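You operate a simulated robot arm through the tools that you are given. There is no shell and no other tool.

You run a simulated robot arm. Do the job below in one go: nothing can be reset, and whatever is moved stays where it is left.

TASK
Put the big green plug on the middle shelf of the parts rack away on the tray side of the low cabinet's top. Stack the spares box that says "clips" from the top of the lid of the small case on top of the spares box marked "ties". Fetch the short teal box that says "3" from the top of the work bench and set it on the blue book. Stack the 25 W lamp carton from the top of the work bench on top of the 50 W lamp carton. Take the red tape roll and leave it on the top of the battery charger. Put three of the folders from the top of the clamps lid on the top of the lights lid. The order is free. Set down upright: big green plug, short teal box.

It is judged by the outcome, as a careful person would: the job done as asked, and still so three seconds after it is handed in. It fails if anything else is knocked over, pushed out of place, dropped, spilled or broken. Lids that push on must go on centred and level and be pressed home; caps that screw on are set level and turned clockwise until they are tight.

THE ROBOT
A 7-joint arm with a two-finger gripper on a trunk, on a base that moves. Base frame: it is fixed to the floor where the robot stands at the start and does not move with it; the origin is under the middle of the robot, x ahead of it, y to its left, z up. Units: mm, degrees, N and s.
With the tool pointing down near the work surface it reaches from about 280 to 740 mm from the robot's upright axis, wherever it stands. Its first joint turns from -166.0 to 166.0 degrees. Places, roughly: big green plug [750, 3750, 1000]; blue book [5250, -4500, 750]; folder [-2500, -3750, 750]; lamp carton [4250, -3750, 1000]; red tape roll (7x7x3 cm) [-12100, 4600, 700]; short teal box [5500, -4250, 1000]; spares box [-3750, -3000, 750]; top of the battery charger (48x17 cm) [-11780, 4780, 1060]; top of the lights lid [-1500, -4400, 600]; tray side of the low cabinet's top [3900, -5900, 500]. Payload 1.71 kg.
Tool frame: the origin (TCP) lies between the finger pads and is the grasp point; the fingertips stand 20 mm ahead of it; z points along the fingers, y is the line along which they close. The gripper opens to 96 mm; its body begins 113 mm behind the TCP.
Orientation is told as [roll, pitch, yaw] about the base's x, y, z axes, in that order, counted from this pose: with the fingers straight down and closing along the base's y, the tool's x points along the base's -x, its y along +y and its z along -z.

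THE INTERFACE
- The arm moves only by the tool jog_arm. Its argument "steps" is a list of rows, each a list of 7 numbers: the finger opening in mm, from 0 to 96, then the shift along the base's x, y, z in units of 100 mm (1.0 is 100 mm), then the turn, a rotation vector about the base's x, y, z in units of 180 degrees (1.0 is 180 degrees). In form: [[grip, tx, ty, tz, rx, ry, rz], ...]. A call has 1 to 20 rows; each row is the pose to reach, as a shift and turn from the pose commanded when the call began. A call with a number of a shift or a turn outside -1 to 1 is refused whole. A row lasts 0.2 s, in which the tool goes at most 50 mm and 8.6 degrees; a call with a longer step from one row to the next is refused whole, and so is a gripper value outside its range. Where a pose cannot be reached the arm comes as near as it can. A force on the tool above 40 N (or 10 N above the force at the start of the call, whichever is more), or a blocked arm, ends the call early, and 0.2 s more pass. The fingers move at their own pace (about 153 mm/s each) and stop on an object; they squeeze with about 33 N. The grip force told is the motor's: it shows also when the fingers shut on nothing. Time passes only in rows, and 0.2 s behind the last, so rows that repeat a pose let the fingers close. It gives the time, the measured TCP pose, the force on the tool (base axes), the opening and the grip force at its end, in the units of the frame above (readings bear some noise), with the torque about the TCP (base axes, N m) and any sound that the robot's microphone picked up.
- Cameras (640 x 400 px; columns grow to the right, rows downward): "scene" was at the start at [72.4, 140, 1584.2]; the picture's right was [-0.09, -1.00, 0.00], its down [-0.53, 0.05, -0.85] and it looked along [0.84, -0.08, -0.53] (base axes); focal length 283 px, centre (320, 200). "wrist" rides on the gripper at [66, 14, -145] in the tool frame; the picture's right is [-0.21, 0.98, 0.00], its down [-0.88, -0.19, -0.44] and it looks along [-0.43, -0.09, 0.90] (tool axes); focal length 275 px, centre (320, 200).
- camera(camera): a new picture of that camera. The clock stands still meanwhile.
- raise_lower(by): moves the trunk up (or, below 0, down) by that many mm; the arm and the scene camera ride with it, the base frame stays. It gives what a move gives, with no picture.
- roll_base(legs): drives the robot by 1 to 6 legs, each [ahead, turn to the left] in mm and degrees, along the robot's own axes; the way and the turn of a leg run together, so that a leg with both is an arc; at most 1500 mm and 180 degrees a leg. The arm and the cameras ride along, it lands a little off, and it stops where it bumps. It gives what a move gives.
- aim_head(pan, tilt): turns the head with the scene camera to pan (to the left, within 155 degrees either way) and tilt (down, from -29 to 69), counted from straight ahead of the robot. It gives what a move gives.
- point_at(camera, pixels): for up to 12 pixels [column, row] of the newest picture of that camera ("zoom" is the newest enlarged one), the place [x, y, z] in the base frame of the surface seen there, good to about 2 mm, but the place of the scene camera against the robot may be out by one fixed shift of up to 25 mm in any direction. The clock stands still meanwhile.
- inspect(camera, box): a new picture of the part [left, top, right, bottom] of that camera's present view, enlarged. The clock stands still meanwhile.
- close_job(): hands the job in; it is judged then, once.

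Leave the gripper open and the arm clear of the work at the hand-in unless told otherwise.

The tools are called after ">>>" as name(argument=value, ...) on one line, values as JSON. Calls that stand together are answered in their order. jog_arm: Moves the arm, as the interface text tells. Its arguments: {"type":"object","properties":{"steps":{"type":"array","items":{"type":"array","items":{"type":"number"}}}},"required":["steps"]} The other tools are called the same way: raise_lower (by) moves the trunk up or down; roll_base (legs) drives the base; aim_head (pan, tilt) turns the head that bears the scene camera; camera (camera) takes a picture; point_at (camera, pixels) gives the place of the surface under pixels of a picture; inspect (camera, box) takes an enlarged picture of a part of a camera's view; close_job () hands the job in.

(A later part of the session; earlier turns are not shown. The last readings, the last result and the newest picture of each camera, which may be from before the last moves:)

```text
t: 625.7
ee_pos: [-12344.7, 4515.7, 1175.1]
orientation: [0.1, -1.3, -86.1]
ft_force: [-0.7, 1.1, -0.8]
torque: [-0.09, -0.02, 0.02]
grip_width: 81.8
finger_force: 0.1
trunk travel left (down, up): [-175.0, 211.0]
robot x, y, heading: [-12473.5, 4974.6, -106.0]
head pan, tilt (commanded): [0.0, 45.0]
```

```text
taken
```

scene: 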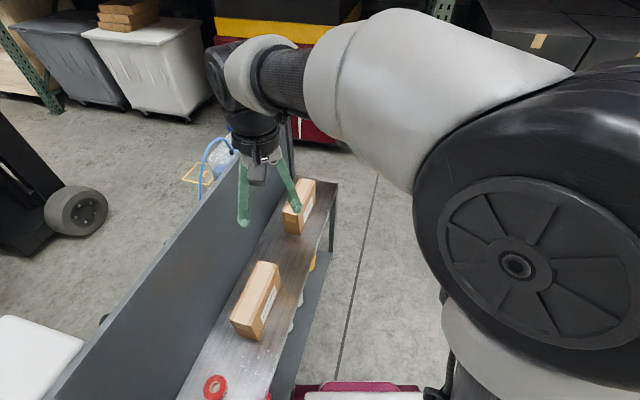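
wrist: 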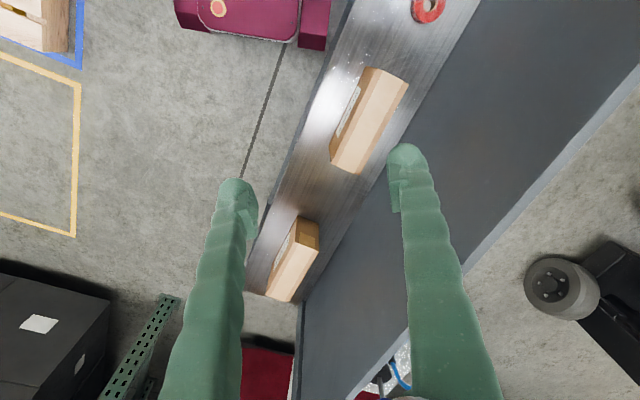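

It stopped again and the base was nudged 25 mm away from the bench side, so something touches on the left. Looking down along the base's left side.

>>> aim_head(pan=75, tilt=62)

>>> camera(camera="scene")

>>> aim_head(pan=140, tilt=55)

>>> camera(camera="scene")

```text
t: 627.2
ee_pos: [-12343.3, 4516.2, 1175.9]
orientation: [0.1, -1.4, -86.1]
ft_force: [0.8, 0.9, 0.0]
torque: [-0.02, 0.03, -0.02]
grip_width: 82.1
finger_force: 0.2
trunk travel left (down, up): [-175.0, 211.0]
robot x, y, heading: [-12472.0, 4974.4, -106.0]
head pan, tilt (commanded): [75.0, 62.0]
```

```text
taken
```

scene: 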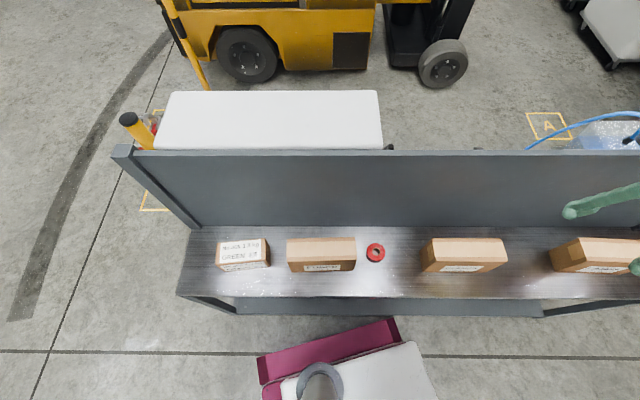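

```text
t: 628.6
ee_pos: [-12343.6, 4515.4, 1175.3]
orientation: [0.2, -1.5, -86.1]
ft_force: [0.4, -0.2, 1.4]
torque: [-0.02, -0.01, 0.0]
grip_width: 82.1
finger_force: 0.1
trunk travel left (down, up): [-175.0, 211.0]
robot x, y, heading: [-12470.4, 4971.5, -106.2]
head pan, tilt (commanded): [140.0, 55.0]
```

```text
taken
```

scene: 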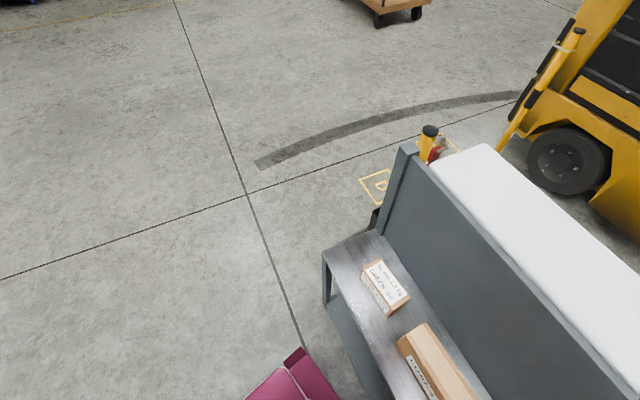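

>>> aim_head(pan=75, tilt=62)

>>> inspect(camera="scene", box=[170, 220, 460, 400])

>>> point_at(camera="zoom", pixels=[[490, 230], [210, 310], [350, 270], [400, 200], [200, 205], [300, 205], [530, 205], [60, 165], [460, 80], [500, 265]])

```text
t: 629.9
ee_pos: [-12342.5, 4516.0, 1175.5]
orientation: [0.1, -1.5, -86.0]
ft_force: [-1.1, 0.1, -0.2]
torque: [0.07, -0.01, 0.02]
grip_width: 82.0
finger_force: 0.1
trunk travel left (down, up): [-175.0, 211.0]
robot x, y, heading: [-12467.6, 4977.5, -106.3]
head pan, tilt (commanded): [75.0, 62.0]
```

```text
2.21 times, centred on (315, 310) of scene
```

zoom: 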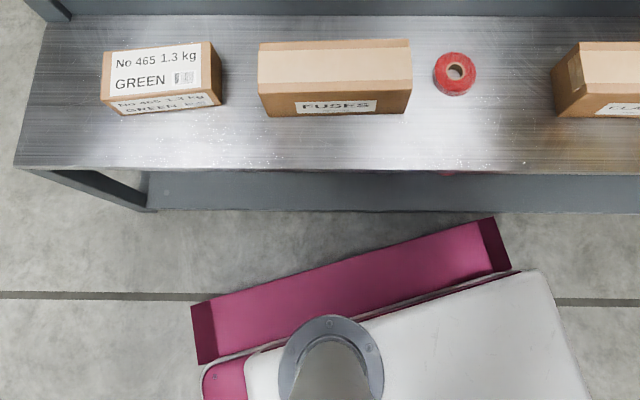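

```text
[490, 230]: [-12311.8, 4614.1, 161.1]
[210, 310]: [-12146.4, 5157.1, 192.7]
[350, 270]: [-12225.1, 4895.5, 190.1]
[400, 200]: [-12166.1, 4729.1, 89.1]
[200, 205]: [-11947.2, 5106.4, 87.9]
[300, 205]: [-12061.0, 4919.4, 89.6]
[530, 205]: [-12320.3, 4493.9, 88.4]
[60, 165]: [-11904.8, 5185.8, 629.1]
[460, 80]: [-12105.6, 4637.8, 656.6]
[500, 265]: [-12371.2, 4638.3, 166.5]
```

The base itself has about 60 mm to the bench, so the stops come from the arm's elbow touching the head: the arm has been pushed 30° to the left of straight ahead. I'll swing the arm out to straight ahead and further out, and keep the head turned away.

>>> jog_arm(steps=[[82, -0.3, -0.1, 0, 0, 0, 0], [82, -0.6, -0.2, 0, 0, 0, 0], [82, -0.95, -0.28, 0, 0, 0, 0]])

>>> jog_arm(steps=[[82, -0.3, -0.1, 0, 0, 0, 0], [82, -0.6, -0.2, 0, 0, 0, 0], [82, -0.95, -0.28, 0, 0, 0, 0]])

>>> jog_arm(steps=[[82, -0.3, -0.1, 0, 0, 0, 0], [82, -0.6, -0.2, 0, 0, 0, 0], [82, -0.92, -0.28, 0, 0, 0, 0], [82, -0.92, -0.28, 0, 0, 0, 0]])

>>> aim_head(pan=0, tilt=40)

>>> camera(camera="scene")

```text
t: 630.7
ee_pos: [-12440.0, 4486.0, 1174.7]
orientation: [0.1, -1.5, -86.0]
ft_force: [-0.4, 0.4, -0.1]
torque: [-0.01, 0.04, 0.01]
grip_width: 81.9
finger_force: 0.1
trunk travel left (down, up): [-175.0, 211.0]
robot x, y, heading: [-12470.0, 4972.2, -106.3]
head pan, tilt (commanded): [75.0, 62.0]
```

```text
t: 631.5
ee_pos: [-12534.1, 4460.7, 1175.0]
orientation: [0.2, -1.3, -86.1]
ft_force: [-0.1, -0.1, 1.1]
torque: [0.01, 0.0, -0.01]
grip_width: 81.9
finger_force: 0.0
trunk travel left (down, up): [-175.0, 211.0]
robot x, y, heading: [-12471.0, 4974.8, -106.1]
head pan, tilt (commanded): [75.0, 62.0]
```

```text
t: 632.5
ee_pos: [-12625.2, 4431.7, 1175.4]
orientation: [0.1, -1.4, -86.0]
ft_force: [0.4, 0.1, 0.7]
torque: [0.0, 0.0, -0.01]
grip_width: 81.9
finger_force: 0.1
trunk travel left (down, up): [-175.0, 211.0]
robot x, y, heading: [-12469.9, 4973.9, -105.9]
head pan, tilt (commanded): [75.0, 62.0]
```

```text
t: 634.0
ee_pos: [-12624.3, 4432.8, 1176.1]
orientation: [0.1, -1.4, -86.0]
ft_force: [1.0, 0.0, -0.3]
torque: [-0.01, 0.03, -0.06]
grip_width: 82.1
finger_force: 0.1
trunk travel left (down, up): [-175.0, 211.0]
robot x, y, heading: [-12469.0, 4975.5, -106.3]
head pan, tilt (commanded): [0.0, 40.0]
```

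```text
taken
```

scene: 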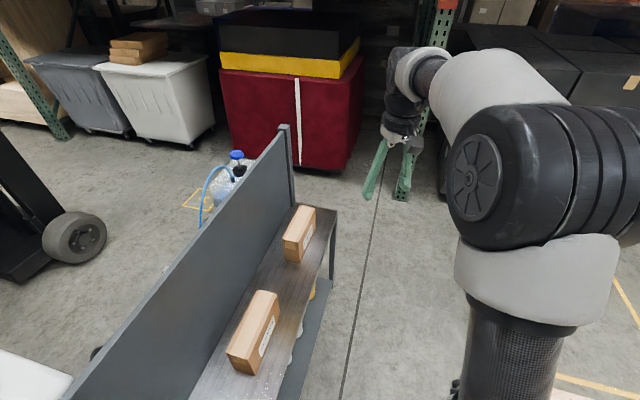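

The arm is now clear of the head. Reversing 280 mm and then turning to face the bench.

>>> roll_base(legs=[[-280, 0], [0, 74.5]])

>>> camera(camera="scene")

>>> camera(camera="wrist")

```text
t: 639.9
ee_pos: [-11911.1, 4949.0, 1176.5]
orientation: [0.2, -1.4, -11.4]
ft_force: [0.7, 0.2, 0.4]
torque: [-0.02, 0.02, 0.01]
grip_width: 81.7
finger_force: 0.1
trunk travel left (down, up): [-175.0, 211.0]
robot x, y, heading: [-12395.5, 5237.4, -31.5]
head pan, tilt (commanded): [0.0, 40.0]
```

```text
taken
```

scene: 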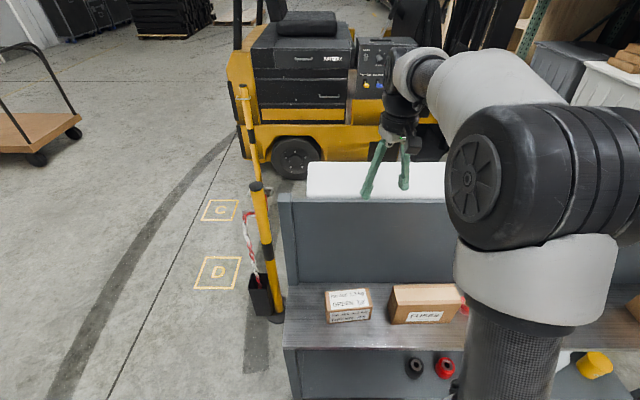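

```text
taken
```

wrist: 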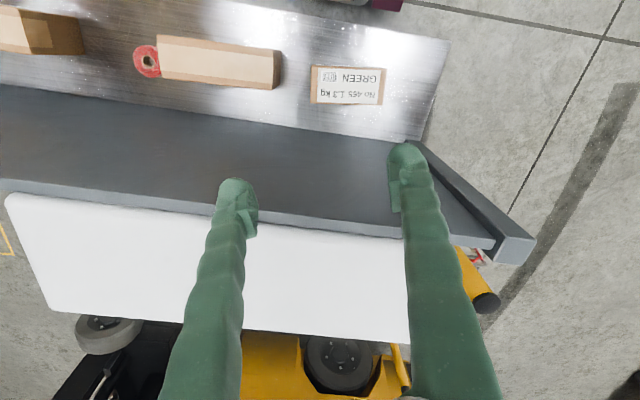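

Facing the bench's back now. The red roll lies at wrist pixel (147, 60) beside the FUSES carton (another red item sits on the lower shelf, but the stated place matches this one). Enlarging it.

>>> inspect(camera="wrist", box=[60, 10, 300, 150])

>>> point_at(camera="zoom", pixels=[[230, 170], [258, 165], [205, 172], [232, 130], [235, 205], [285, 110], [585, 205], [80, 130], [250, 190]])

>>> point_at(camera="scene", pixels=[[445, 367], [414, 367], [462, 298], [350, 305], [420, 300], [590, 365], [290, 340], [460, 340], [380, 182]])

```text
2.67 times, centred on (180, 80) of wrist
```

zoom: 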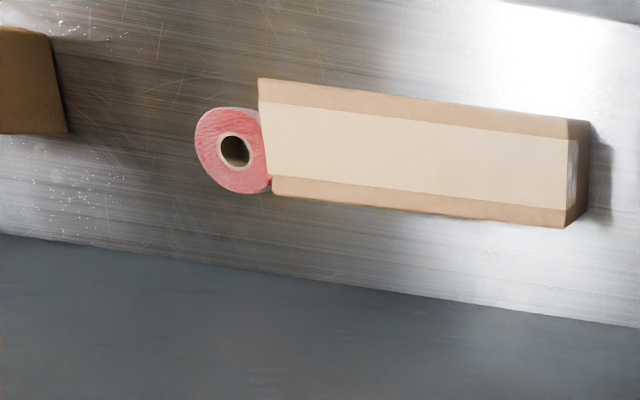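

```text
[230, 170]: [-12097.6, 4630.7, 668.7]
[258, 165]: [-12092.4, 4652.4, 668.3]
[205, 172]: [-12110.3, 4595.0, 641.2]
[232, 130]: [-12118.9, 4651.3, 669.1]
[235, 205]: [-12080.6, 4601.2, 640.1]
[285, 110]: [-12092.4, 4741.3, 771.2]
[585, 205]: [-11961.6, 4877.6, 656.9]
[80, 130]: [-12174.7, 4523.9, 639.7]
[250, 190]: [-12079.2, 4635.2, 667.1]
```

```text
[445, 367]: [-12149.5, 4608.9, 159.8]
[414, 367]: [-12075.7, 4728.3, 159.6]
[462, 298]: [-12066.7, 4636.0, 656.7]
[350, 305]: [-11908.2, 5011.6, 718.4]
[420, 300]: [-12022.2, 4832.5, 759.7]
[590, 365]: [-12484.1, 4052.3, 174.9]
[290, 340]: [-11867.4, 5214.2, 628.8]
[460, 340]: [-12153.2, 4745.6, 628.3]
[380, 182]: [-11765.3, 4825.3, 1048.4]
```

The roll's top is at z 668.5, centre near (-12100, 4633), about 32 mm from the FUSES carton. I'll grip it front-to-back, so the fingers stay clear of the cartons. First drive 90 mm closer and turn the tool.

>>> roll_base(legs=[[90, 0]])

>>> jog_arm(steps=[[96, -0.1, -0.1, 0, 0.002, 0.0075, 0.04], [96, -0.2, -0.25, 0, 0.002, 0.0075, 0.08], [96, -0.3, -0.4, 0, 0.002, 0.0075, 0.12], [96, -0.4, -0.55, 0, 0.002, 0.0075, 0.16], [96, -0.5, -0.7, 0, 0.002, 0.0075, 0.2], [96, -0.6, -0.8, 0, 0.002, 0.0075, 0.24], [96, -0.6, -0.9, 0, 0.002, 0.0075, 0.28], [96, -0.6, -0.9, 0, 0.002, 0.0075, 0.32], [96, -0.6, -0.9, 0, 0.002, 0.0075, 0.36], [96, -0.6, -0.9, 0, 0.002, 0.0075, 0.388], [96, -0.6, -0.9, 0, 0.002, 0.0075, 0.388]])

>>> camera(camera="wrist")

>>> camera(camera="scene")

```text
t: 641.0
ee_pos: [-11871.5, 4924.9, 1198.2]
orientation: [-0.7, -3.5, -11.3]
ft_force: [-1.6, 0.8, 2.6]
torque: [-0.05, -0.08, 0.01]
grip_width: 82.1
finger_force: 0.0
trunk travel left (down, up): [-175.0, 211.0]
robot x, y, heading: [-12315.5, 5189.4, -31.6]
head pan, tilt (commanded): [0.0, 40.0]
```

```text
t: 643.4
ee_pos: [-11902.0, 4817.2, 1181.6]
orientation: [1.0, -1.2, 58.5]
ft_force: [0.4, 0.6, -0.3]
torque: [0.06, 0.05, -0.01]
grip_width: 95.9
finger_force: 0.0
trunk travel left (down, up): [-175.0, 211.0]
robot x, y, heading: [-12318.1, 5194.5, -31.8]
head pan, tilt (commanded): [0.0, 40.0]
```

```text
taken
```

wrist: 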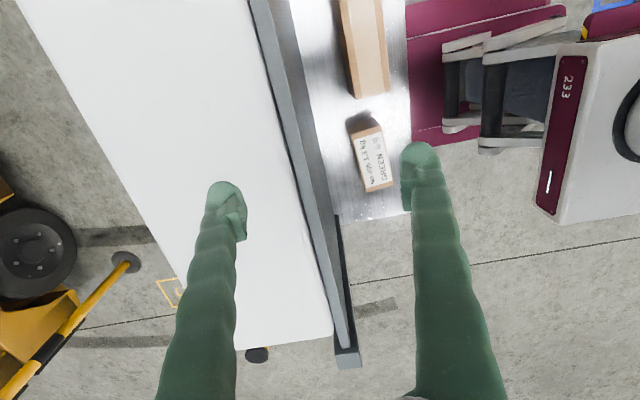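

```text
taken
```

scene: 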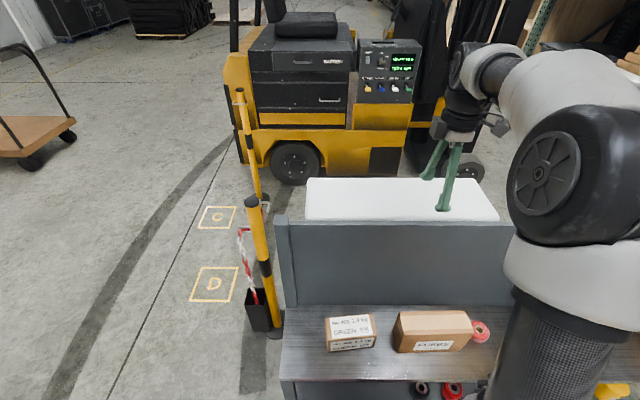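

>>> point_at(camera="wrist", pixels=[[240, 343], [328, 325], [22, 8], [242, 8], [150, 100], [260, 250], [290, 150], [345, 355], [315, 180], [400, 60]])

>>> inspect(camera="scene", box=[270, 280, 640, 400])

>>> point_at(camera="scene", pixels=[[480, 331], [473, 331], [488, 333], [480, 325], [480, 338], [468, 330], [452, 390], [420, 388]])

```text
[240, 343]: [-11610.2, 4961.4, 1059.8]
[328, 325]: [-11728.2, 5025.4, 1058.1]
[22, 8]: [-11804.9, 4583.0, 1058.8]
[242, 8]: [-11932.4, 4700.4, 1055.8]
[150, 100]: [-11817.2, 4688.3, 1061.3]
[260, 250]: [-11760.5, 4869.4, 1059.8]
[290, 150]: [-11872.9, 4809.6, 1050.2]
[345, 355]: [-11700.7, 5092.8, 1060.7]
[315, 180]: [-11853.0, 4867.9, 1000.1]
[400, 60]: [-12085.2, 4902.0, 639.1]
```

```text
1.73 times, centred on (455, 340) of scene
```

zoom: 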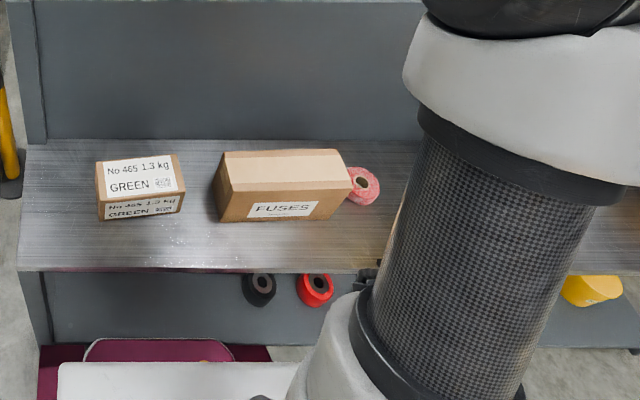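

```text
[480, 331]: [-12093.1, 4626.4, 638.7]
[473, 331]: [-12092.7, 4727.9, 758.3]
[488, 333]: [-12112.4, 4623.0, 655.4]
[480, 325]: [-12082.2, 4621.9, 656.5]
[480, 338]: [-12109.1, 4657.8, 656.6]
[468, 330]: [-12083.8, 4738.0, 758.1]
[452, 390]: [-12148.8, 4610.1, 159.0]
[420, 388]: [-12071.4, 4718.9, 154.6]
```

The charger's top spans about 48×17 cm at z 1060, centre near (-11785, 4785). Now I'll move the arm right, behind the board, to see the roll from above.

>>> jog_arm(steps=[[96, -0.3, -0.3, 0, 0, 0, 0], [96, -0.6, -0.6, 0, 0, 0, 0], [96, -0.9, -0.92, 0, 0, 0, 0]])

>>> jog_arm(steps=[[96, -0.3, -0.3, 0, 0, 0, 0], [96, -0.6, -0.6, 0, 0, 0, 0], [96, -0.9, -0.92, 0, 0, 0, 0]])

>>> jog_arm(steps=[[96, -0.3, -0.3, 0, 0, 0, 0], [96, -0.6, -0.6, 0, 0, 0, 0], [96, -0.9, -0.92, 0, 0, 0, 0], [96, -0.9, -0.92, 0, 0, 0, 0]])

>>> camera(camera="wrist")

>>> camera(camera="scene")

```text
t: 644.2
ee_pos: [-11995.1, 4726.4, 1183.7]
orientation: [0.8, -1.2, 58.4]
ft_force: [-0.1, -0.3, -0.3]
torque: [0.01, 0.01, -0.01]
grip_width: 96.1
finger_force: 0.1
trunk travel left (down, up): [-175.0, 211.0]
robot x, y, heading: [-12318.9, 5192.0, -31.7]
head pan, tilt (commanded): [0.0, 40.0]
```

```text
t: 645.0
ee_pos: [-12085.4, 4632.1, 1181.5]
orientation: [0.7, -1.2, 58.4]
ft_force: [-0.3, 0.1, 0.0]
torque: [0.02, -0.02, 0.01]
grip_width: 96.0
finger_force: 0.0
trunk travel left (down, up): [-175.0, 211.0]
robot x, y, heading: [-12314.7, 5191.6, -31.7]
head pan, tilt (commanded): [0.0, 40.0]
```

```text
t: 646.0
ee_pos: [-12175.9, 4538.9, 1186.5]
orientation: [0.7, -1.2, 58.5]
ft_force: [-1.0, -0.7, 0.3]
torque: [-0.01, -0.03, -0.01]
grip_width: 95.9
finger_force: 0.0
trunk travel left (down, up): [-175.0, 211.0]
robot x, y, heading: [-12315.8, 5188.9, -31.1]
head pan, tilt (commanded): [0.0, 40.0]
```

```text
taken
```

wrist: 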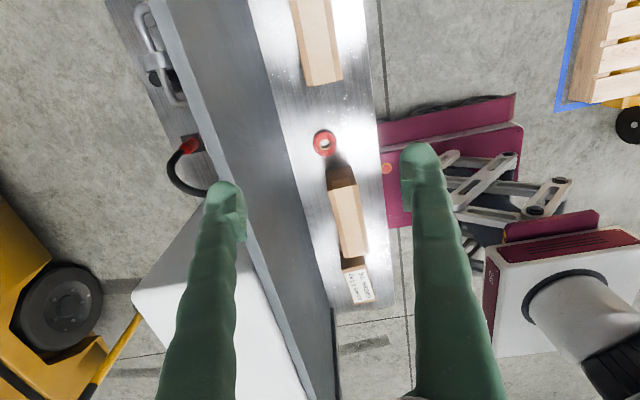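

```text
taken
```

scene: 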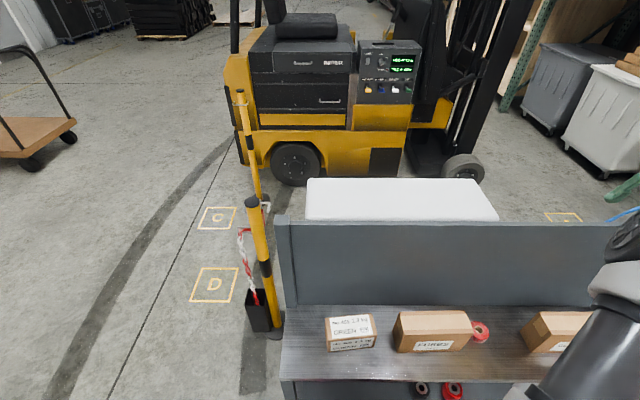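

Now the roll is clearly seen from above at (324, 143). Measuring it.

>>> inspect(camera="wrist", box=[270, 90, 390, 200])

>>> point_at(camera="zoom", pixels=[[290, 185], [250, 200], [330, 180], [285, 145], [298, 225], [292, 190], [350, 260], [325, 240], [200, 190], [450, 180]])

```text
3.64 times, centred on (330, 145) of wrist
```

zoom: 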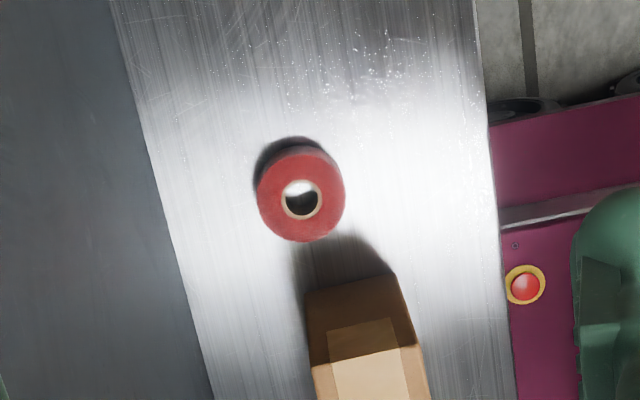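

```text
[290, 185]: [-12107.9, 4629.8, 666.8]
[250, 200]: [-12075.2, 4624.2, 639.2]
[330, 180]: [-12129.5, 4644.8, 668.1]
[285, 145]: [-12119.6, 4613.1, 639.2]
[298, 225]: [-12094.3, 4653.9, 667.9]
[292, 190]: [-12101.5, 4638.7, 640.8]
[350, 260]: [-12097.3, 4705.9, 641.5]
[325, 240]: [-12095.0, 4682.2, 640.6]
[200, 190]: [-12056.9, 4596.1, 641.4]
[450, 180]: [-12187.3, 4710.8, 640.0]
```

The roll's centre is (-12107.5, 4640.4), about 58-70 mm across, top z 668. The board is 110 mm away on one side and FUSES 70 mm on the other, so a straight descent fits. Moving over it and down in steps.

>>> jog_arm(steps=[[92, 0.25, 0.35, 0, -0.0028, 0.0018, 0], [92, 0.5, 0.7, -0.1, -0.0057, 0.0035, 0], [92, 0.684, 0.99, -0.3, -0.0057, 0.0035, 0], [92, 0.684, 0.99, -0.6, -0.0057, 0.0035, 0]])

>>> jog_arm(steps=[[92, 0, 0, -0.4, 0, 0, 0], [92, 0, 0, -0.7, 0, 0, 0], [92, 0, 0, -1.0, 0, 0, 0], [92, 0, 0, -1.0, 0, 0, 0]])

>>> camera(camera="wrist")

>>> camera(camera="scene")

```text
t: 647.0
ee_pos: [-12106.0, 4642.5, 1123.6]
orientation: [0.7, 0.1, 58.3]
ft_force: [0.4, 0.5, -0.2]
torque: [-0.03, -0.02, -0.06]
grip_width: 92.1
finger_force: 0.0
trunk travel left (down, up): [-175.0, 211.0]
robot x, y, heading: [-12318.3, 5192.0, -31.6]
head pan, tilt (commanded): [0.0, 40.0]
```

```text
t: 648.0
ee_pos: [-12105.9, 4642.1, 1022.4]
orientation: [0.7, 0.0, 58.3]
ft_force: [0.7, 0.3, 0.6]
torque: [0.0, 0.01, -0.01]
grip_width: 91.9
finger_force: 0.1
trunk travel left (down, up): [-175.0, 211.0]
robot x, y, heading: [-12319.4, 5192.5, -31.4]
head pan, tilt (commanded): [0.0, 40.0]
```

```text
taken
```

wrist: 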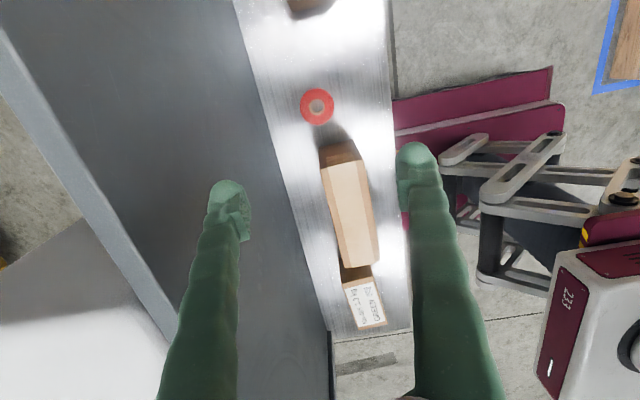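

```text
taken
```

scene: 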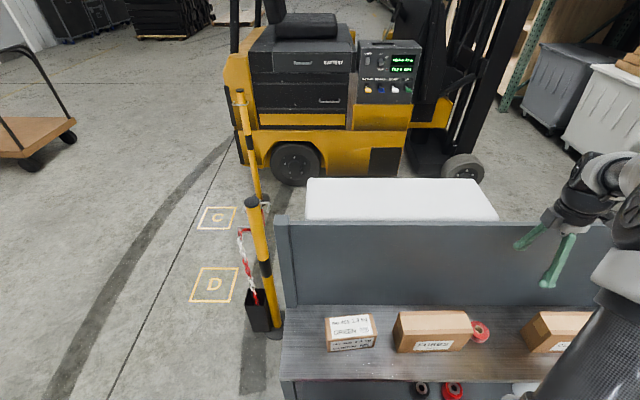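

The left finger passes near the board; I'll verify the board's plane before going lower.

>>> point_at(camera="wrist", pixels=[[255, 90], [300, 220], [200, 150], [100, 150], [60, 110], [30, 60], [150, 290], [318, 90], [318, 124], [340, 150], [330, 175]])

>>> inspect(camera="scene", box=[440, 150, 640, 390])

```text
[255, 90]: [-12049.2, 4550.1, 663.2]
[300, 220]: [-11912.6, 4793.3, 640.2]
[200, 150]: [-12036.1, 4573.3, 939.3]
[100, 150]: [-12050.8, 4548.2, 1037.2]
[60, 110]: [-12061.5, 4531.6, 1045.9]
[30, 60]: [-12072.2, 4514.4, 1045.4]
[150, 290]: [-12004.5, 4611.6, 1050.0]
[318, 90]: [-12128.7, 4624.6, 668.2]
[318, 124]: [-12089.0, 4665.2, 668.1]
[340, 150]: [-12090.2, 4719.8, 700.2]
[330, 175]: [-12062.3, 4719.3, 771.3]
```

```text
1.67 times, centred on (540, 270) of scene
```

zoom: 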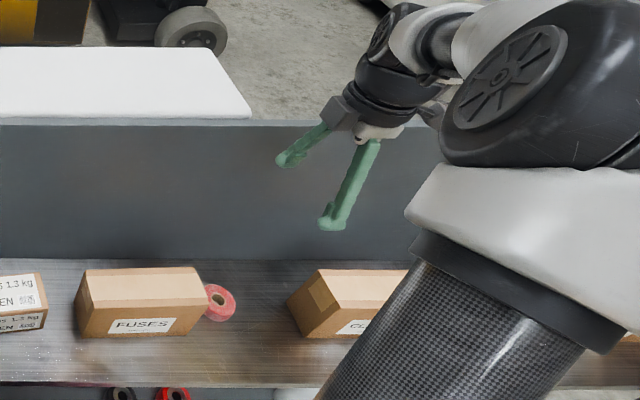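

The board's back face is at n -12677, 96 mm from the roll's centre, its top at z 1046; with the fingers opened only 84 mm there's about 34 mm to spare. Descending further.

>>> jog_arm(steps=[[84, -0.01, 0, -0.3, 0, 0, 0], [84, -0.02, 0, -0.6, 0, 0, 0], [84, -0.02, 0, -0.95, 0, 0, 0], [84, -0.02, 0, -0.95, 0, 0, 0]])

>>> camera(camera="wrist")

>>> inspect(camera="scene", box=[440, 180, 640, 390])

```text
t: 649.0
ee_pos: [-12108.7, 4643.3, 928.6]
orientation: [0.6, 0.0, 58.5]
ft_force: [0.3, -0.8, 1.3]
torque: [0.03, 0.0, -0.02]
grip_width: 83.8
finger_force: 0.0
trunk travel left (down, up): [-175.0, 211.0]
robot x, y, heading: [-12319.8, 5190.5, -31.7]
head pan, tilt (commanded): [0.0, 40.0]
```

```text
taken
```

wrist: 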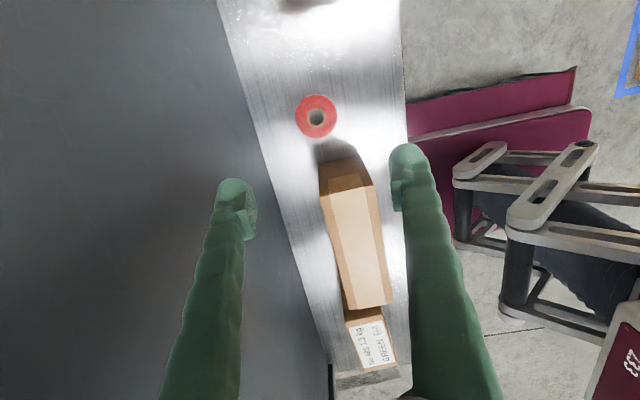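

```text
1.90 times, centred on (540, 285) of scene
```

zoom: 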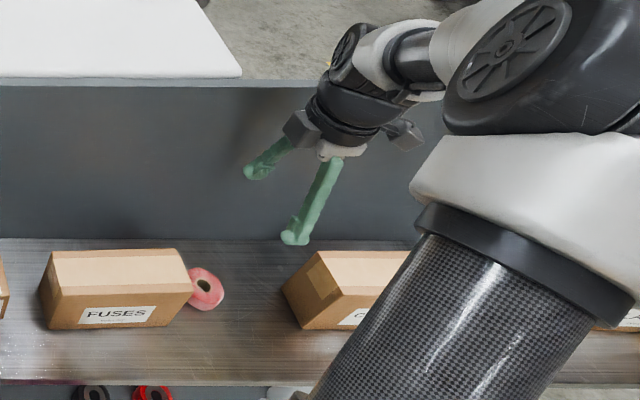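

>>> jog_arm(steps=[[84, 0, 0, -0.3, 0, 0, 0], [84, 0, 0, -0.6, 0, 0, 0], [84, 0, 0, -0.95, 0, 0, 0], [84, 0, 0, -0.95, 0, 0, 0]])

>>> camera(camera="wrist")

>>> point_at(camera="wrist", pixels=[[318, 135], [300, 135], [340, 130], [318, 105], [318, 160], [345, 190], [330, 220]])

```text
t: 650.0
ee_pos: [-12109.3, 4641.4, 833.8]
orientation: [0.7, 0.0, 58.4]
ft_force: [-0.4, 0.2, -0.2]
torque: [0.01, 0.02, 0.0]
grip_width: 84.0
finger_force: 0.0
trunk travel left (down, up): [-175.0, 211.0]
robot x, y, heading: [-12319.2, 5191.9, -31.3]
head pan, tilt (commanded): [0.0, 40.0]
```

```text
taken
```

wrist: 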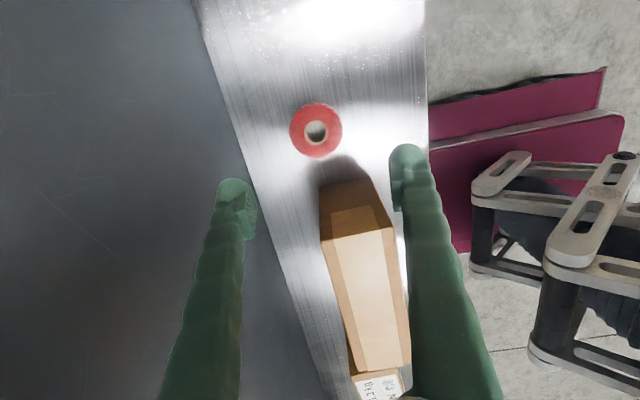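

```text
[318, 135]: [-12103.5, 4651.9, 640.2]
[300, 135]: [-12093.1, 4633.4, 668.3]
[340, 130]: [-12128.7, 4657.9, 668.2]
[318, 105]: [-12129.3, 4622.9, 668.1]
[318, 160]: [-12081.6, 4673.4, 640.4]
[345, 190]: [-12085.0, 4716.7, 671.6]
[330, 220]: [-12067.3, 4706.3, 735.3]
```

The roll's centre (-12109.5, 4641) matches the TCP within a millimetre. Descending the rest.

>>> jog_arm(steps=[[80, 0, 0, -0.3, 0, 0, 0], [80, 0, 0, -0.6, 0, 0, 0], [80, 0, 0, -0.95, 0, 0, 0], [80, 0, 0, -0.95, 0, 0, 0]])

>>> camera(camera="wrist")

```text
t: 651.0
ee_pos: [-12110.2, 4641.7, 738.6]
orientation: [0.8, 0.0, 58.3]
ft_force: [-0.3, 0.7, 0.7]
torque: [0.05, -0.01, 0.0]
grip_width: 79.9
finger_force: 0.0
trunk travel left (down, up): [-175.0, 211.0]
robot x, y, heading: [-12320.3, 5194.6, -31.2]
head pan, tilt (commanded): [0.0, 40.0]
```

```text
taken
```

wrist: 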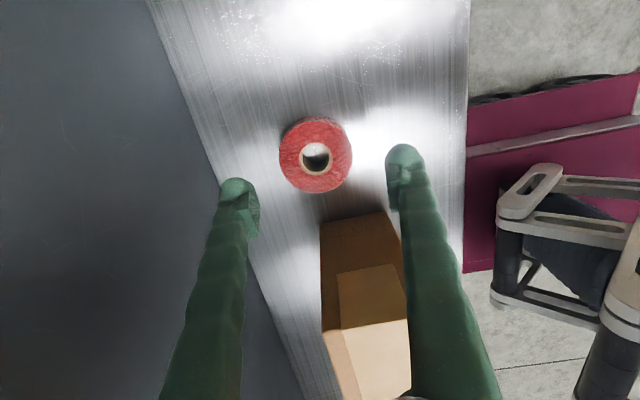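

>>> jog_arm(steps=[[80, 0, 0, -0.3, 0, 0, 0], [80, 0, 0, -0.55, 0, 0, 0], [80, 0, 0, -0.71, 0, 0, 0], [80, 0, 0, -0.71, 0, 0, 0]])

>>> camera(camera="wrist")

>>> inspect(camera="scene", box=[380, 240, 640, 400])

```text
t: 652.0
ee_pos: [-12110.4, 4642.6, 667.6]
orientation: [0.7, 0.0, 58.4]
ft_force: [0.0, -0.3, 0.0]
torque: [0.02, -0.04, 0.0]
grip_width: 79.9
finger_force: 0.0
trunk travel left (down, up): [-175.0, 211.0]
robot x, y, heading: [-12316.7, 5188.6, -31.4]
head pan, tilt (commanded): [0.0, 40.0]
```

```text
taken
```

wrist: 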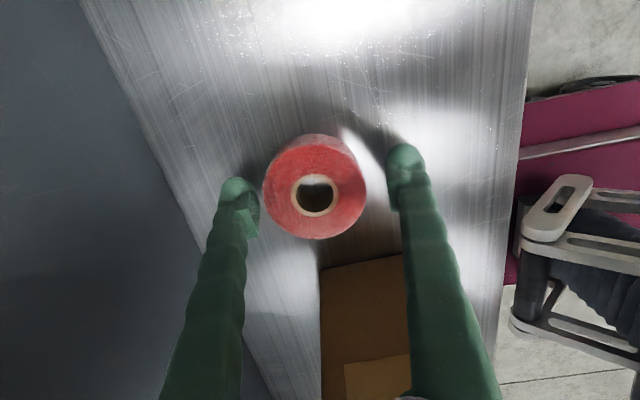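

```text
2.46 times, centred on (510, 320) of scene
```

zoom: 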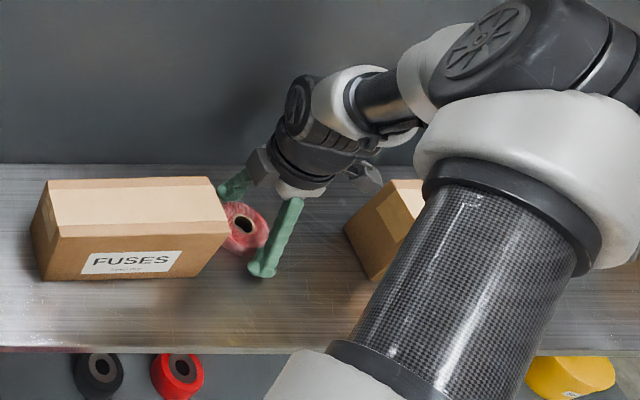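

The roll sits about 5 mm nearer the board-side finger. Shifting 4 mm that way and closing.

>>> jog_arm(steps=[[80, 0.035, -0.022, 0, 0, 0, 0], [70, 0.035, -0.022, 0, 0, 0, 0], [60, 0.035, -0.022, 0, 0, 0, 0], [40, 0.035, -0.022, 0, 0, 0, 0], [30, 0.035, -0.022, 0, 0, 0, 0], [30, 0.035, -0.022, 0, 0, 0, 0]])

>>> camera(camera="wrist")

```text
t: 653.4
ee_pos: [-12105.2, 4642.1, 668.1]
orientation: [0.7, 0.1, 58.6]
ft_force: [-0.1, -0.2, 0.1]
torque: [0.04, 0.01, 0.0]
grip_width: 60.4
finger_force: 32.9
trunk travel left (down, up): [-175.0, 211.0]
robot x, y, heading: [-12313.9, 5190.2, -31.5]
head pan, tilt (commanded): [0.0, 40.0]
```

```text
taken
```

wrist: 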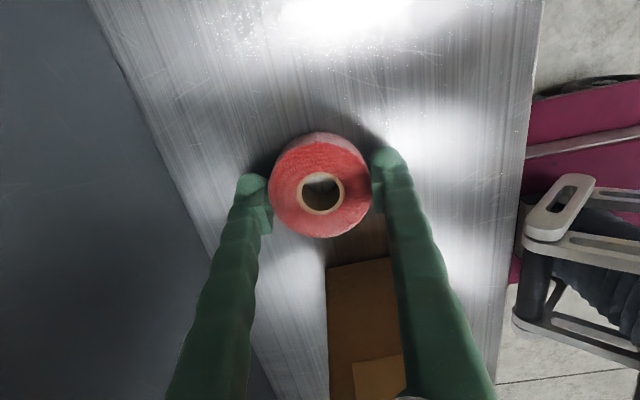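

Gripped at 60 mm. Lifting straight up, clear of the board.

>>> jog_arm(steps=[[30, 0, 0, 0.2, 0, 0, 0], [30, 0, 0, 0.55, 0, 0, 0], [30, 0, 0, 0.95, 0, 0, 0]])

>>> camera(camera="wrist")

>>> jog_arm(steps=[[30, 0, 0, 0.35, 0, 0, 0], [30, 0, 0, 0.7, 0, 0, 0], [30, 0, 0, 1.0, 0, 0, 0]])

>>> jog_arm(steps=[[30, 0, 0, 0.35, 0, 0, 0], [30, 0, 0, 0.7, 0, 0, 0], [30, 0, 0, 1.0, 0, 0, 0]])

>>> jog_arm(steps=[[30, 0, 0, 0.35, 0, 0, 0], [30, 0, 0, 0.7, 0, 0, 0], [30, 0, 0, 1.0, 0, 0, 0]])

>>> jog_arm(steps=[[30, 0, 0, 0.35, 0, 0, 0], [30, 0, 0, 0.65, 0, 0, 0], [30, 0, 0, 0.65, 0, 0, 0]])

>>> camera(camera="wrist")

```text
t: 654.2
ee_pos: [-12105.7, 4639.6, 763.3]
orientation: [0.7, 0.1, 58.5]
ft_force: [-0.4, 0.3, 0.2]
torque: [0.01, 0.03, -0.01]
grip_width: 60.6
finger_force: 32.8
trunk travel left (down, up): [-175.0, 211.0]
robot x, y, heading: [-12321.2, 5191.7, -31.7]
head pan, tilt (commanded): [0.0, 40.0]
```

```text
taken
```

wrist: 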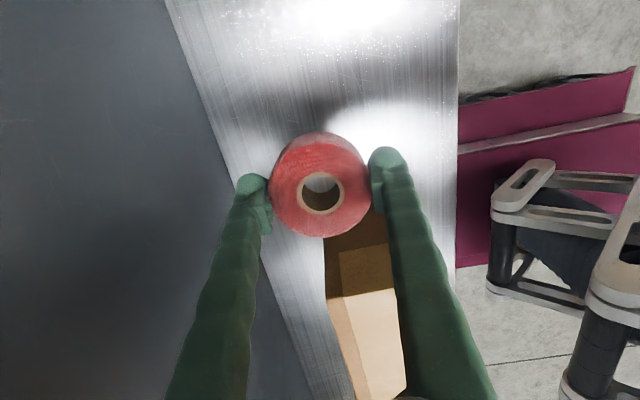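

```text
t: 655.0
ee_pos: [-12107.0, 4641.1, 862.9]
orientation: [0.7, 0.0, 58.4]
ft_force: [1.0, 0.1, -0.9]
torque: [0.05, 0.02, 0.01]
grip_width: 60.3
finger_force: 33.5
trunk travel left (down, up): [-175.0, 211.0]
robot x, y, heading: [-12313.7, 5192.6, -31.6]
head pan, tilt (commanded): [0.0, 40.0]
```

```text
t: 655.8
ee_pos: [-12104.0, 4640.8, 965.3]
orientation: [0.7, 0.1, 58.4]
ft_force: [-0.3, 0.3, -0.1]
torque: [0.0, -0.02, 0.04]
grip_width: 60.3
finger_force: 33.1
trunk travel left (down, up): [-175.0, 211.0]
robot x, y, heading: [-12317.4, 5187.8, -31.3]
head pan, tilt (commanded): [0.0, 40.0]
```

```text
t: 656.6
ee_pos: [-12106.4, 4640.4, 1062.6]
orientation: [0.7, 0.1, 58.5]
ft_force: [0.3, -0.2, -0.5]
torque: [-0.02, 0.0, -0.03]
grip_width: 60.4
finger_force: 33.1
trunk travel left (down, up): [-175.0, 211.0]
robot x, y, heading: [-12315.0, 5193.9, -31.5]
head pan, tilt (commanded): [0.0, 40.0]
```

```text
t: 657.4
ee_pos: [-12106.5, 4640.7, 1126.7]
orientation: [0.7, 0.0, 58.4]
ft_force: [0.4, 0.1, -0.9]
torque: [-0.01, -0.01, 0.01]
grip_width: 60.5
finger_force: 33.4
trunk travel left (down, up): [-175.0, 211.0]
robot x, y, heading: [-12319.9, 5193.5, -31.5]
head pan, tilt (commanded): [0.0, 40.0]
```

```text
taken
```

wrist: 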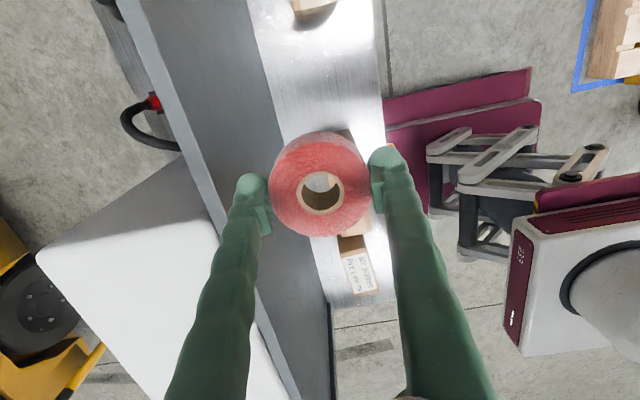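

Carrying the roll over the board to the middle of the charger's top.

>>> jog_arm(steps=[[30, 0.28, 0.12, 0.05, 0, 0, 0], [30, 0.56, 0.25, 0.1, 0, 0, 0], [30, 0.84, 0.38, 0.1, 0, 0, 0]])

>>> jog_arm(steps=[[30, 0.28, 0.12, 0, 0, 0, 0], [30, 0.56, 0.25, 0, 0, 0, 0], [30, 0.84, 0.38, 0, 0, 0, 0]])

>>> jog_arm(steps=[[30, 0.28, 0.12, 0, 0, 0, 0], [30, 0.56, 0.25, 0, 0, 0, 0], [30, 0.84, 0.38, 0, 0, 0, 0]])

>>> jog_arm(steps=[[30, 0.28, 0.12, 0, 0, 0, 0], [30, 0.56, 0.25, 0, 0, 0, 0], [30, 0.69, 0.32, 0, 0, 0, 0], [30, 0.69, 0.32, 0, 0, 0, 0]])

>>> camera(camera="wrist")

>>> camera(camera="scene")

```text
t: 658.2
ee_pos: [-12019.5, 4676.7, 1138.6]
orientation: [0.7, 0.1, 58.6]
ft_force: [-0.8, 0.1, 0.3]
torque: [-0.02, 0.02, -0.01]
grip_width: 60.6
finger_force: 33.2
trunk travel left (down, up): [-175.0, 211.0]
robot x, y, heading: [-12314.8, 5192.8, -31.3]
head pan, tilt (commanded): [0.0, 40.0]
```

```text
t: 659.0
ee_pos: [-11937.9, 4715.8, 1137.0]
orientation: [0.8, 0.0, 58.4]
ft_force: [1.4, 0.1, -0.2]
torque: [-0.02, 0.01, -0.03]
grip_width: 60.2
finger_force: 32.7
trunk travel left (down, up): [-175.0, 211.0]
robot x, y, heading: [-12318.2, 5193.6, -31.7]
head pan, tilt (commanded): [0.0, 40.0]
```

```text
t: 659.8
ee_pos: [-11853.2, 4754.8, 1135.8]
orientation: [0.8, 0.1, 58.3]
ft_force: [-0.2, 1.2, -0.4]
torque: [-0.02, 0.04, -0.02]
grip_width: 60.2
finger_force: 32.5
trunk travel left (down, up): [-175.0, 211.0]
robot x, y, heading: [-12319.5, 5194.1, -31.6]
head pan, tilt (commanded): [0.0, 40.0]
```

```text
t: 660.8
ee_pos: [-11781.7, 4783.9, 1137.9]
orientation: [0.8, 0.1, 58.3]
ft_force: [0.2, -0.7, 0.0]
torque: [0.02, 0.03, 0.0]
grip_width: 60.1
finger_force: 32.9
trunk travel left (down, up): [-175.0, 211.0]
robot x, y, heading: [-12320.7, 5191.7, -31.6]
head pan, tilt (commanded): [0.0, 40.0]
```

```text
taken
```

wrist: 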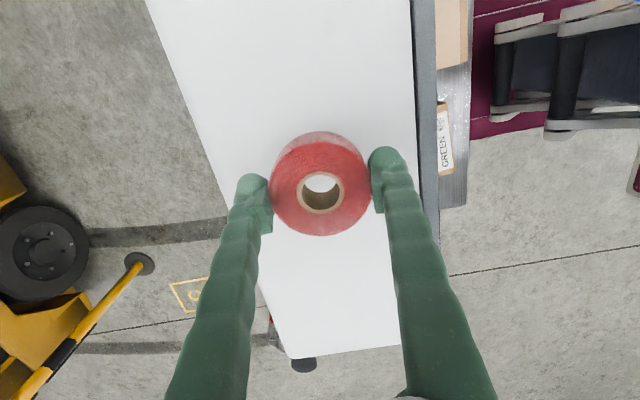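

```text
taken
```

scene: 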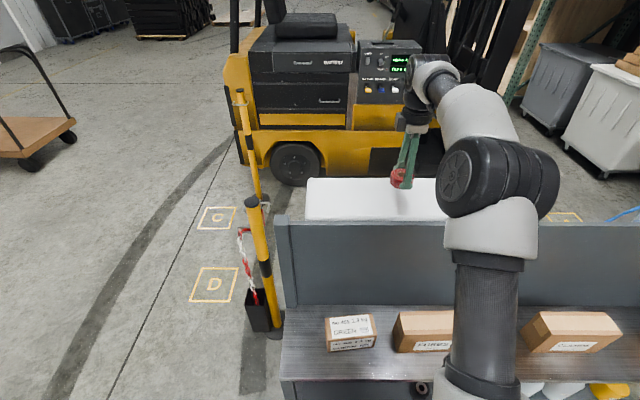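

Over the middle of the charger's top. Lowering to just above.

>>> jog_arm(steps=[[30, 0, 0, -0.2, 0, 0, 0], [30, 0, 0, -0.4, 0, 0, 0], [30, 0, 0, -0.47, 0, 0, 0], [30, 0, 0, -0.47, 0, 0, 0]])

>>> camera(camera="wrist")

```text
t: 661.8
ee_pos: [-11784.8, 4785.7, 1090.8]
orientation: [0.6, 0.2, 58.4]
ft_force: [0.5, 0.3, -0.4]
torque: [0.01, 0.03, -0.02]
grip_width: 60.3
finger_force: 33.4
trunk travel left (down, up): [-175.0, 211.0]
robot x, y, heading: [-12319.5, 5191.5, -31.4]
head pan, tilt (commanded): [0.0, 40.0]
```

```text
taken
```

wrist: 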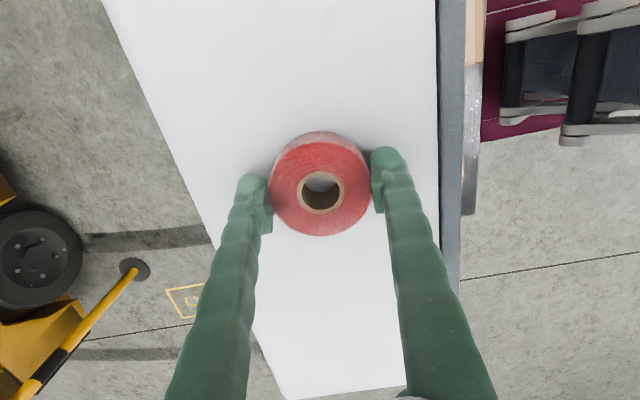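

>>> jog_arm(steps=[[30, 0, 0, -0.01, 0, 0, 0], [30, 0, 0, -0.02, 0, 0, 0], [30, 0, 0, -0.03, 0, 0, 0], [30, 0, 0, -0.03, 0, 0, 0]])

```text
t: 662.8
ee_pos: [-11783.0, 4786.1, 1088.3]
orientation: [0.7, 0.2, 58.3]
ft_force: [0.8, -1.1, 3.4]
torque: [-0.04, -0.13, -0.01]
grip_width: 60.4
finger_force: 32.8
trunk travel left (down, up): [-175.0, 211.0]
robot x, y, heading: [-12315.8, 5194.0, -31.7]
head pan, tilt (commanded): [0.0, 40.0]
```

Contact (3.4 N). Releasing and rising.

>>> jog_arm(steps=[[63, 0, 0, 0, 0, 0, 0], [68, 0, 0, 0, 0, 0, 0], [76, 0, 0, 0, 0, 0, 0], [84, 0, 0, 0, 0, 0, 0]])

>>> jog_arm(steps=[[84, 0, 0, 0.2, 0, 0, 0], [84, 0, 0, 0.55, 0, 0, 0], [84, 0, 0, 0.9, 0, 0, 0], [84, 0, 0, 0.9, 0, 0, 0]])

>>> camera(camera="wrist")

>>> camera(camera="scene")

```text
t: 663.8
ee_pos: [-11784.9, 4785.6, 1087.2]
orientation: [0.7, 0.1, 58.4]
ft_force: [-0.2, -1.3, -1.1]
torque: [0.02, 0.0, 0.01]
grip_width: 83.9
finger_force: 0.1
trunk travel left (down, up): [-175.0, 211.0]
robot x, y, heading: [-12316.4, 5191.6, -31.5]
head pan, tilt (commanded): [0.0, 40.0]
```

```text
t: 664.8
ee_pos: [-11782.0, 4782.9, 1180.0]
orientation: [0.8, 0.1, 58.4]
ft_force: [-0.2, 0.2, 0.0]
torque: [-0.05, 0.01, 0.03]
grip_width: 83.7
finger_force: 0.1
trunk travel left (down, up): [-175.0, 211.0]
robot x, y, heading: [-12316.7, 5191.1, -31.5]
head pan, tilt (commanded): [0.0, 40.0]
```

```text
taken
```

wrist: 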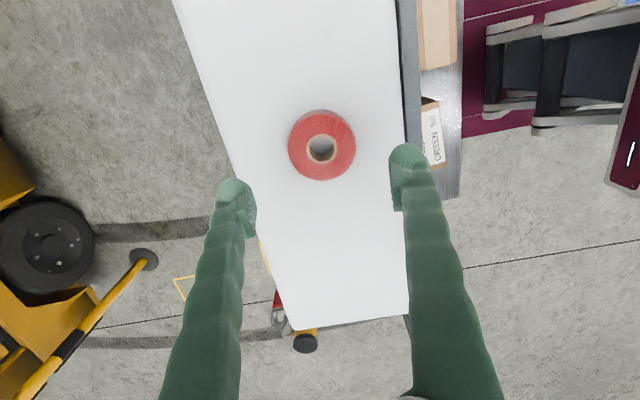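

```text
taken
```

scene: 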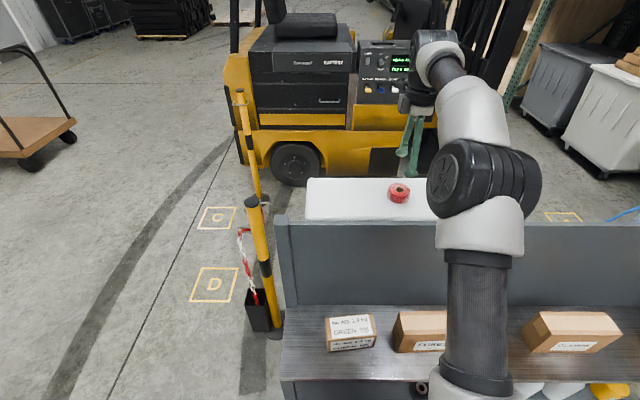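

The red roll lies on the charger's top. Now I'll draw the arm back over the board and reverse a little so everything is clear.

>>> jog_arm(steps=[[90, -0.3, 0.18, 0.2, 0, 0, 0], [96, -0.6, 0.36, 0.4, 0, 0, 0], [96, -0.95, 0.57, 0.4, 0, 0, 0], [96, -0.95, 0.57, 0.4, 0, 0, 0]])

>>> roll_base(legs=[[-200, 0]])

>>> camera(camera="scene")

>>> camera(camera="wrist")

```text
t: 665.8
ee_pos: [-11877.7, 4843.4, 1217.3]
orientation: [0.8, 0.1, 58.4]
ft_force: [-0.1, 0.5, 0.1]
torque: [0.05, 0.03, 0.01]
grip_width: 95.9
finger_force: 0.0
trunk travel left (down, up): [-175.0, 211.0]
robot x, y, heading: [-12314.6, 5192.2, -31.7]
head pan, tilt (commanded): [0.0, 40.0]
```

```text
t: 667.5
ee_pos: [-12047.4, 4948.0, 1216.7]
orientation: [0.7, 0.1, 58.5]
ft_force: [-0.4, -0.1, -0.9]
torque: [0.01, -0.04, 0.06]
grip_width: 96.2
finger_force: 0.2
trunk travel left (down, up): [-175.0, 211.0]
robot x, y, heading: [-12485.8, 5296.4, -31.8]
head pan, tilt (commanded): [0.0, 40.0]
```

```text
taken
```

scene: 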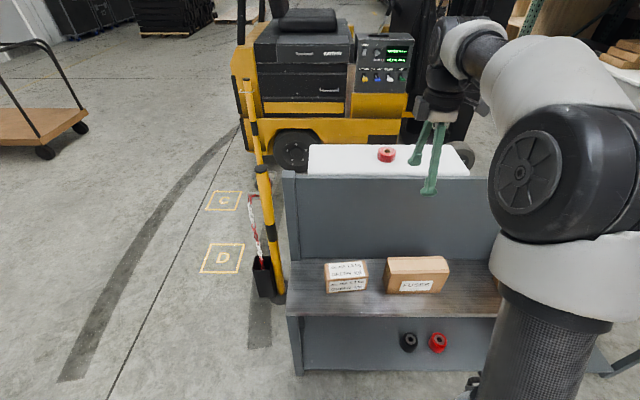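

```text
taken
```

wrist: 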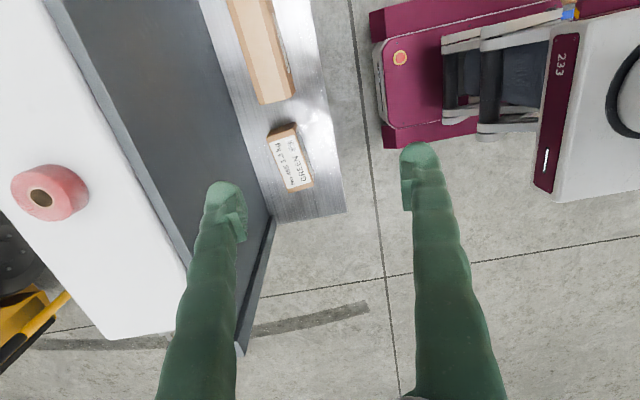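

The roll lies flat on the charger. I'll check the red item on the lower shelf at (437, 342) to be sure I moved the right one.

>>> inspect(camera="scene", box=[370, 130, 470, 370])

>>> inspect(camera="scene", box=[390, 315, 470, 365])

>>> point_at(camera="scene", pixels=[[437, 342], [437, 335], [409, 342], [386, 154], [387, 160], [437, 352]])

```text
1.67 times, centred on (420, 250) of scene
```

zoom: 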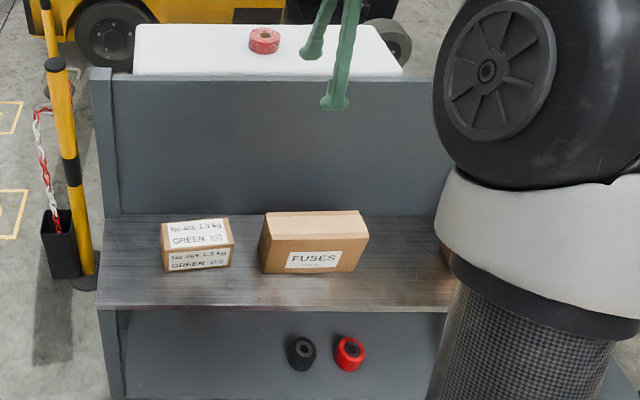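

```text
8.00 times, centred on (430, 340) of scene
```

zoom: 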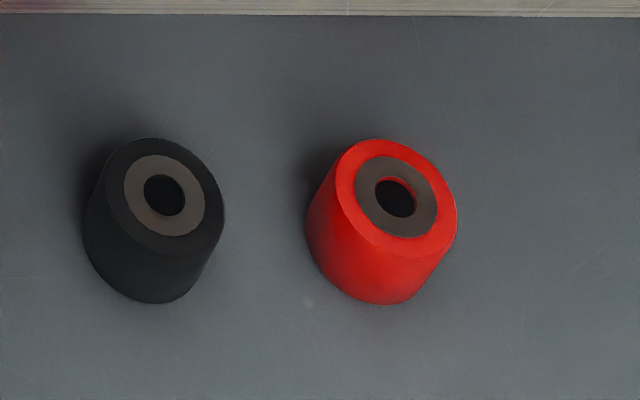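

```text
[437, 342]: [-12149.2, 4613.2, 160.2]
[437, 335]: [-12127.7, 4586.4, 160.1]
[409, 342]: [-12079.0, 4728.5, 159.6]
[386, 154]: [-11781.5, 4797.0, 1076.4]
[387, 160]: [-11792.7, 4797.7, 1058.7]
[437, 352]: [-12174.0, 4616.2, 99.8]
```

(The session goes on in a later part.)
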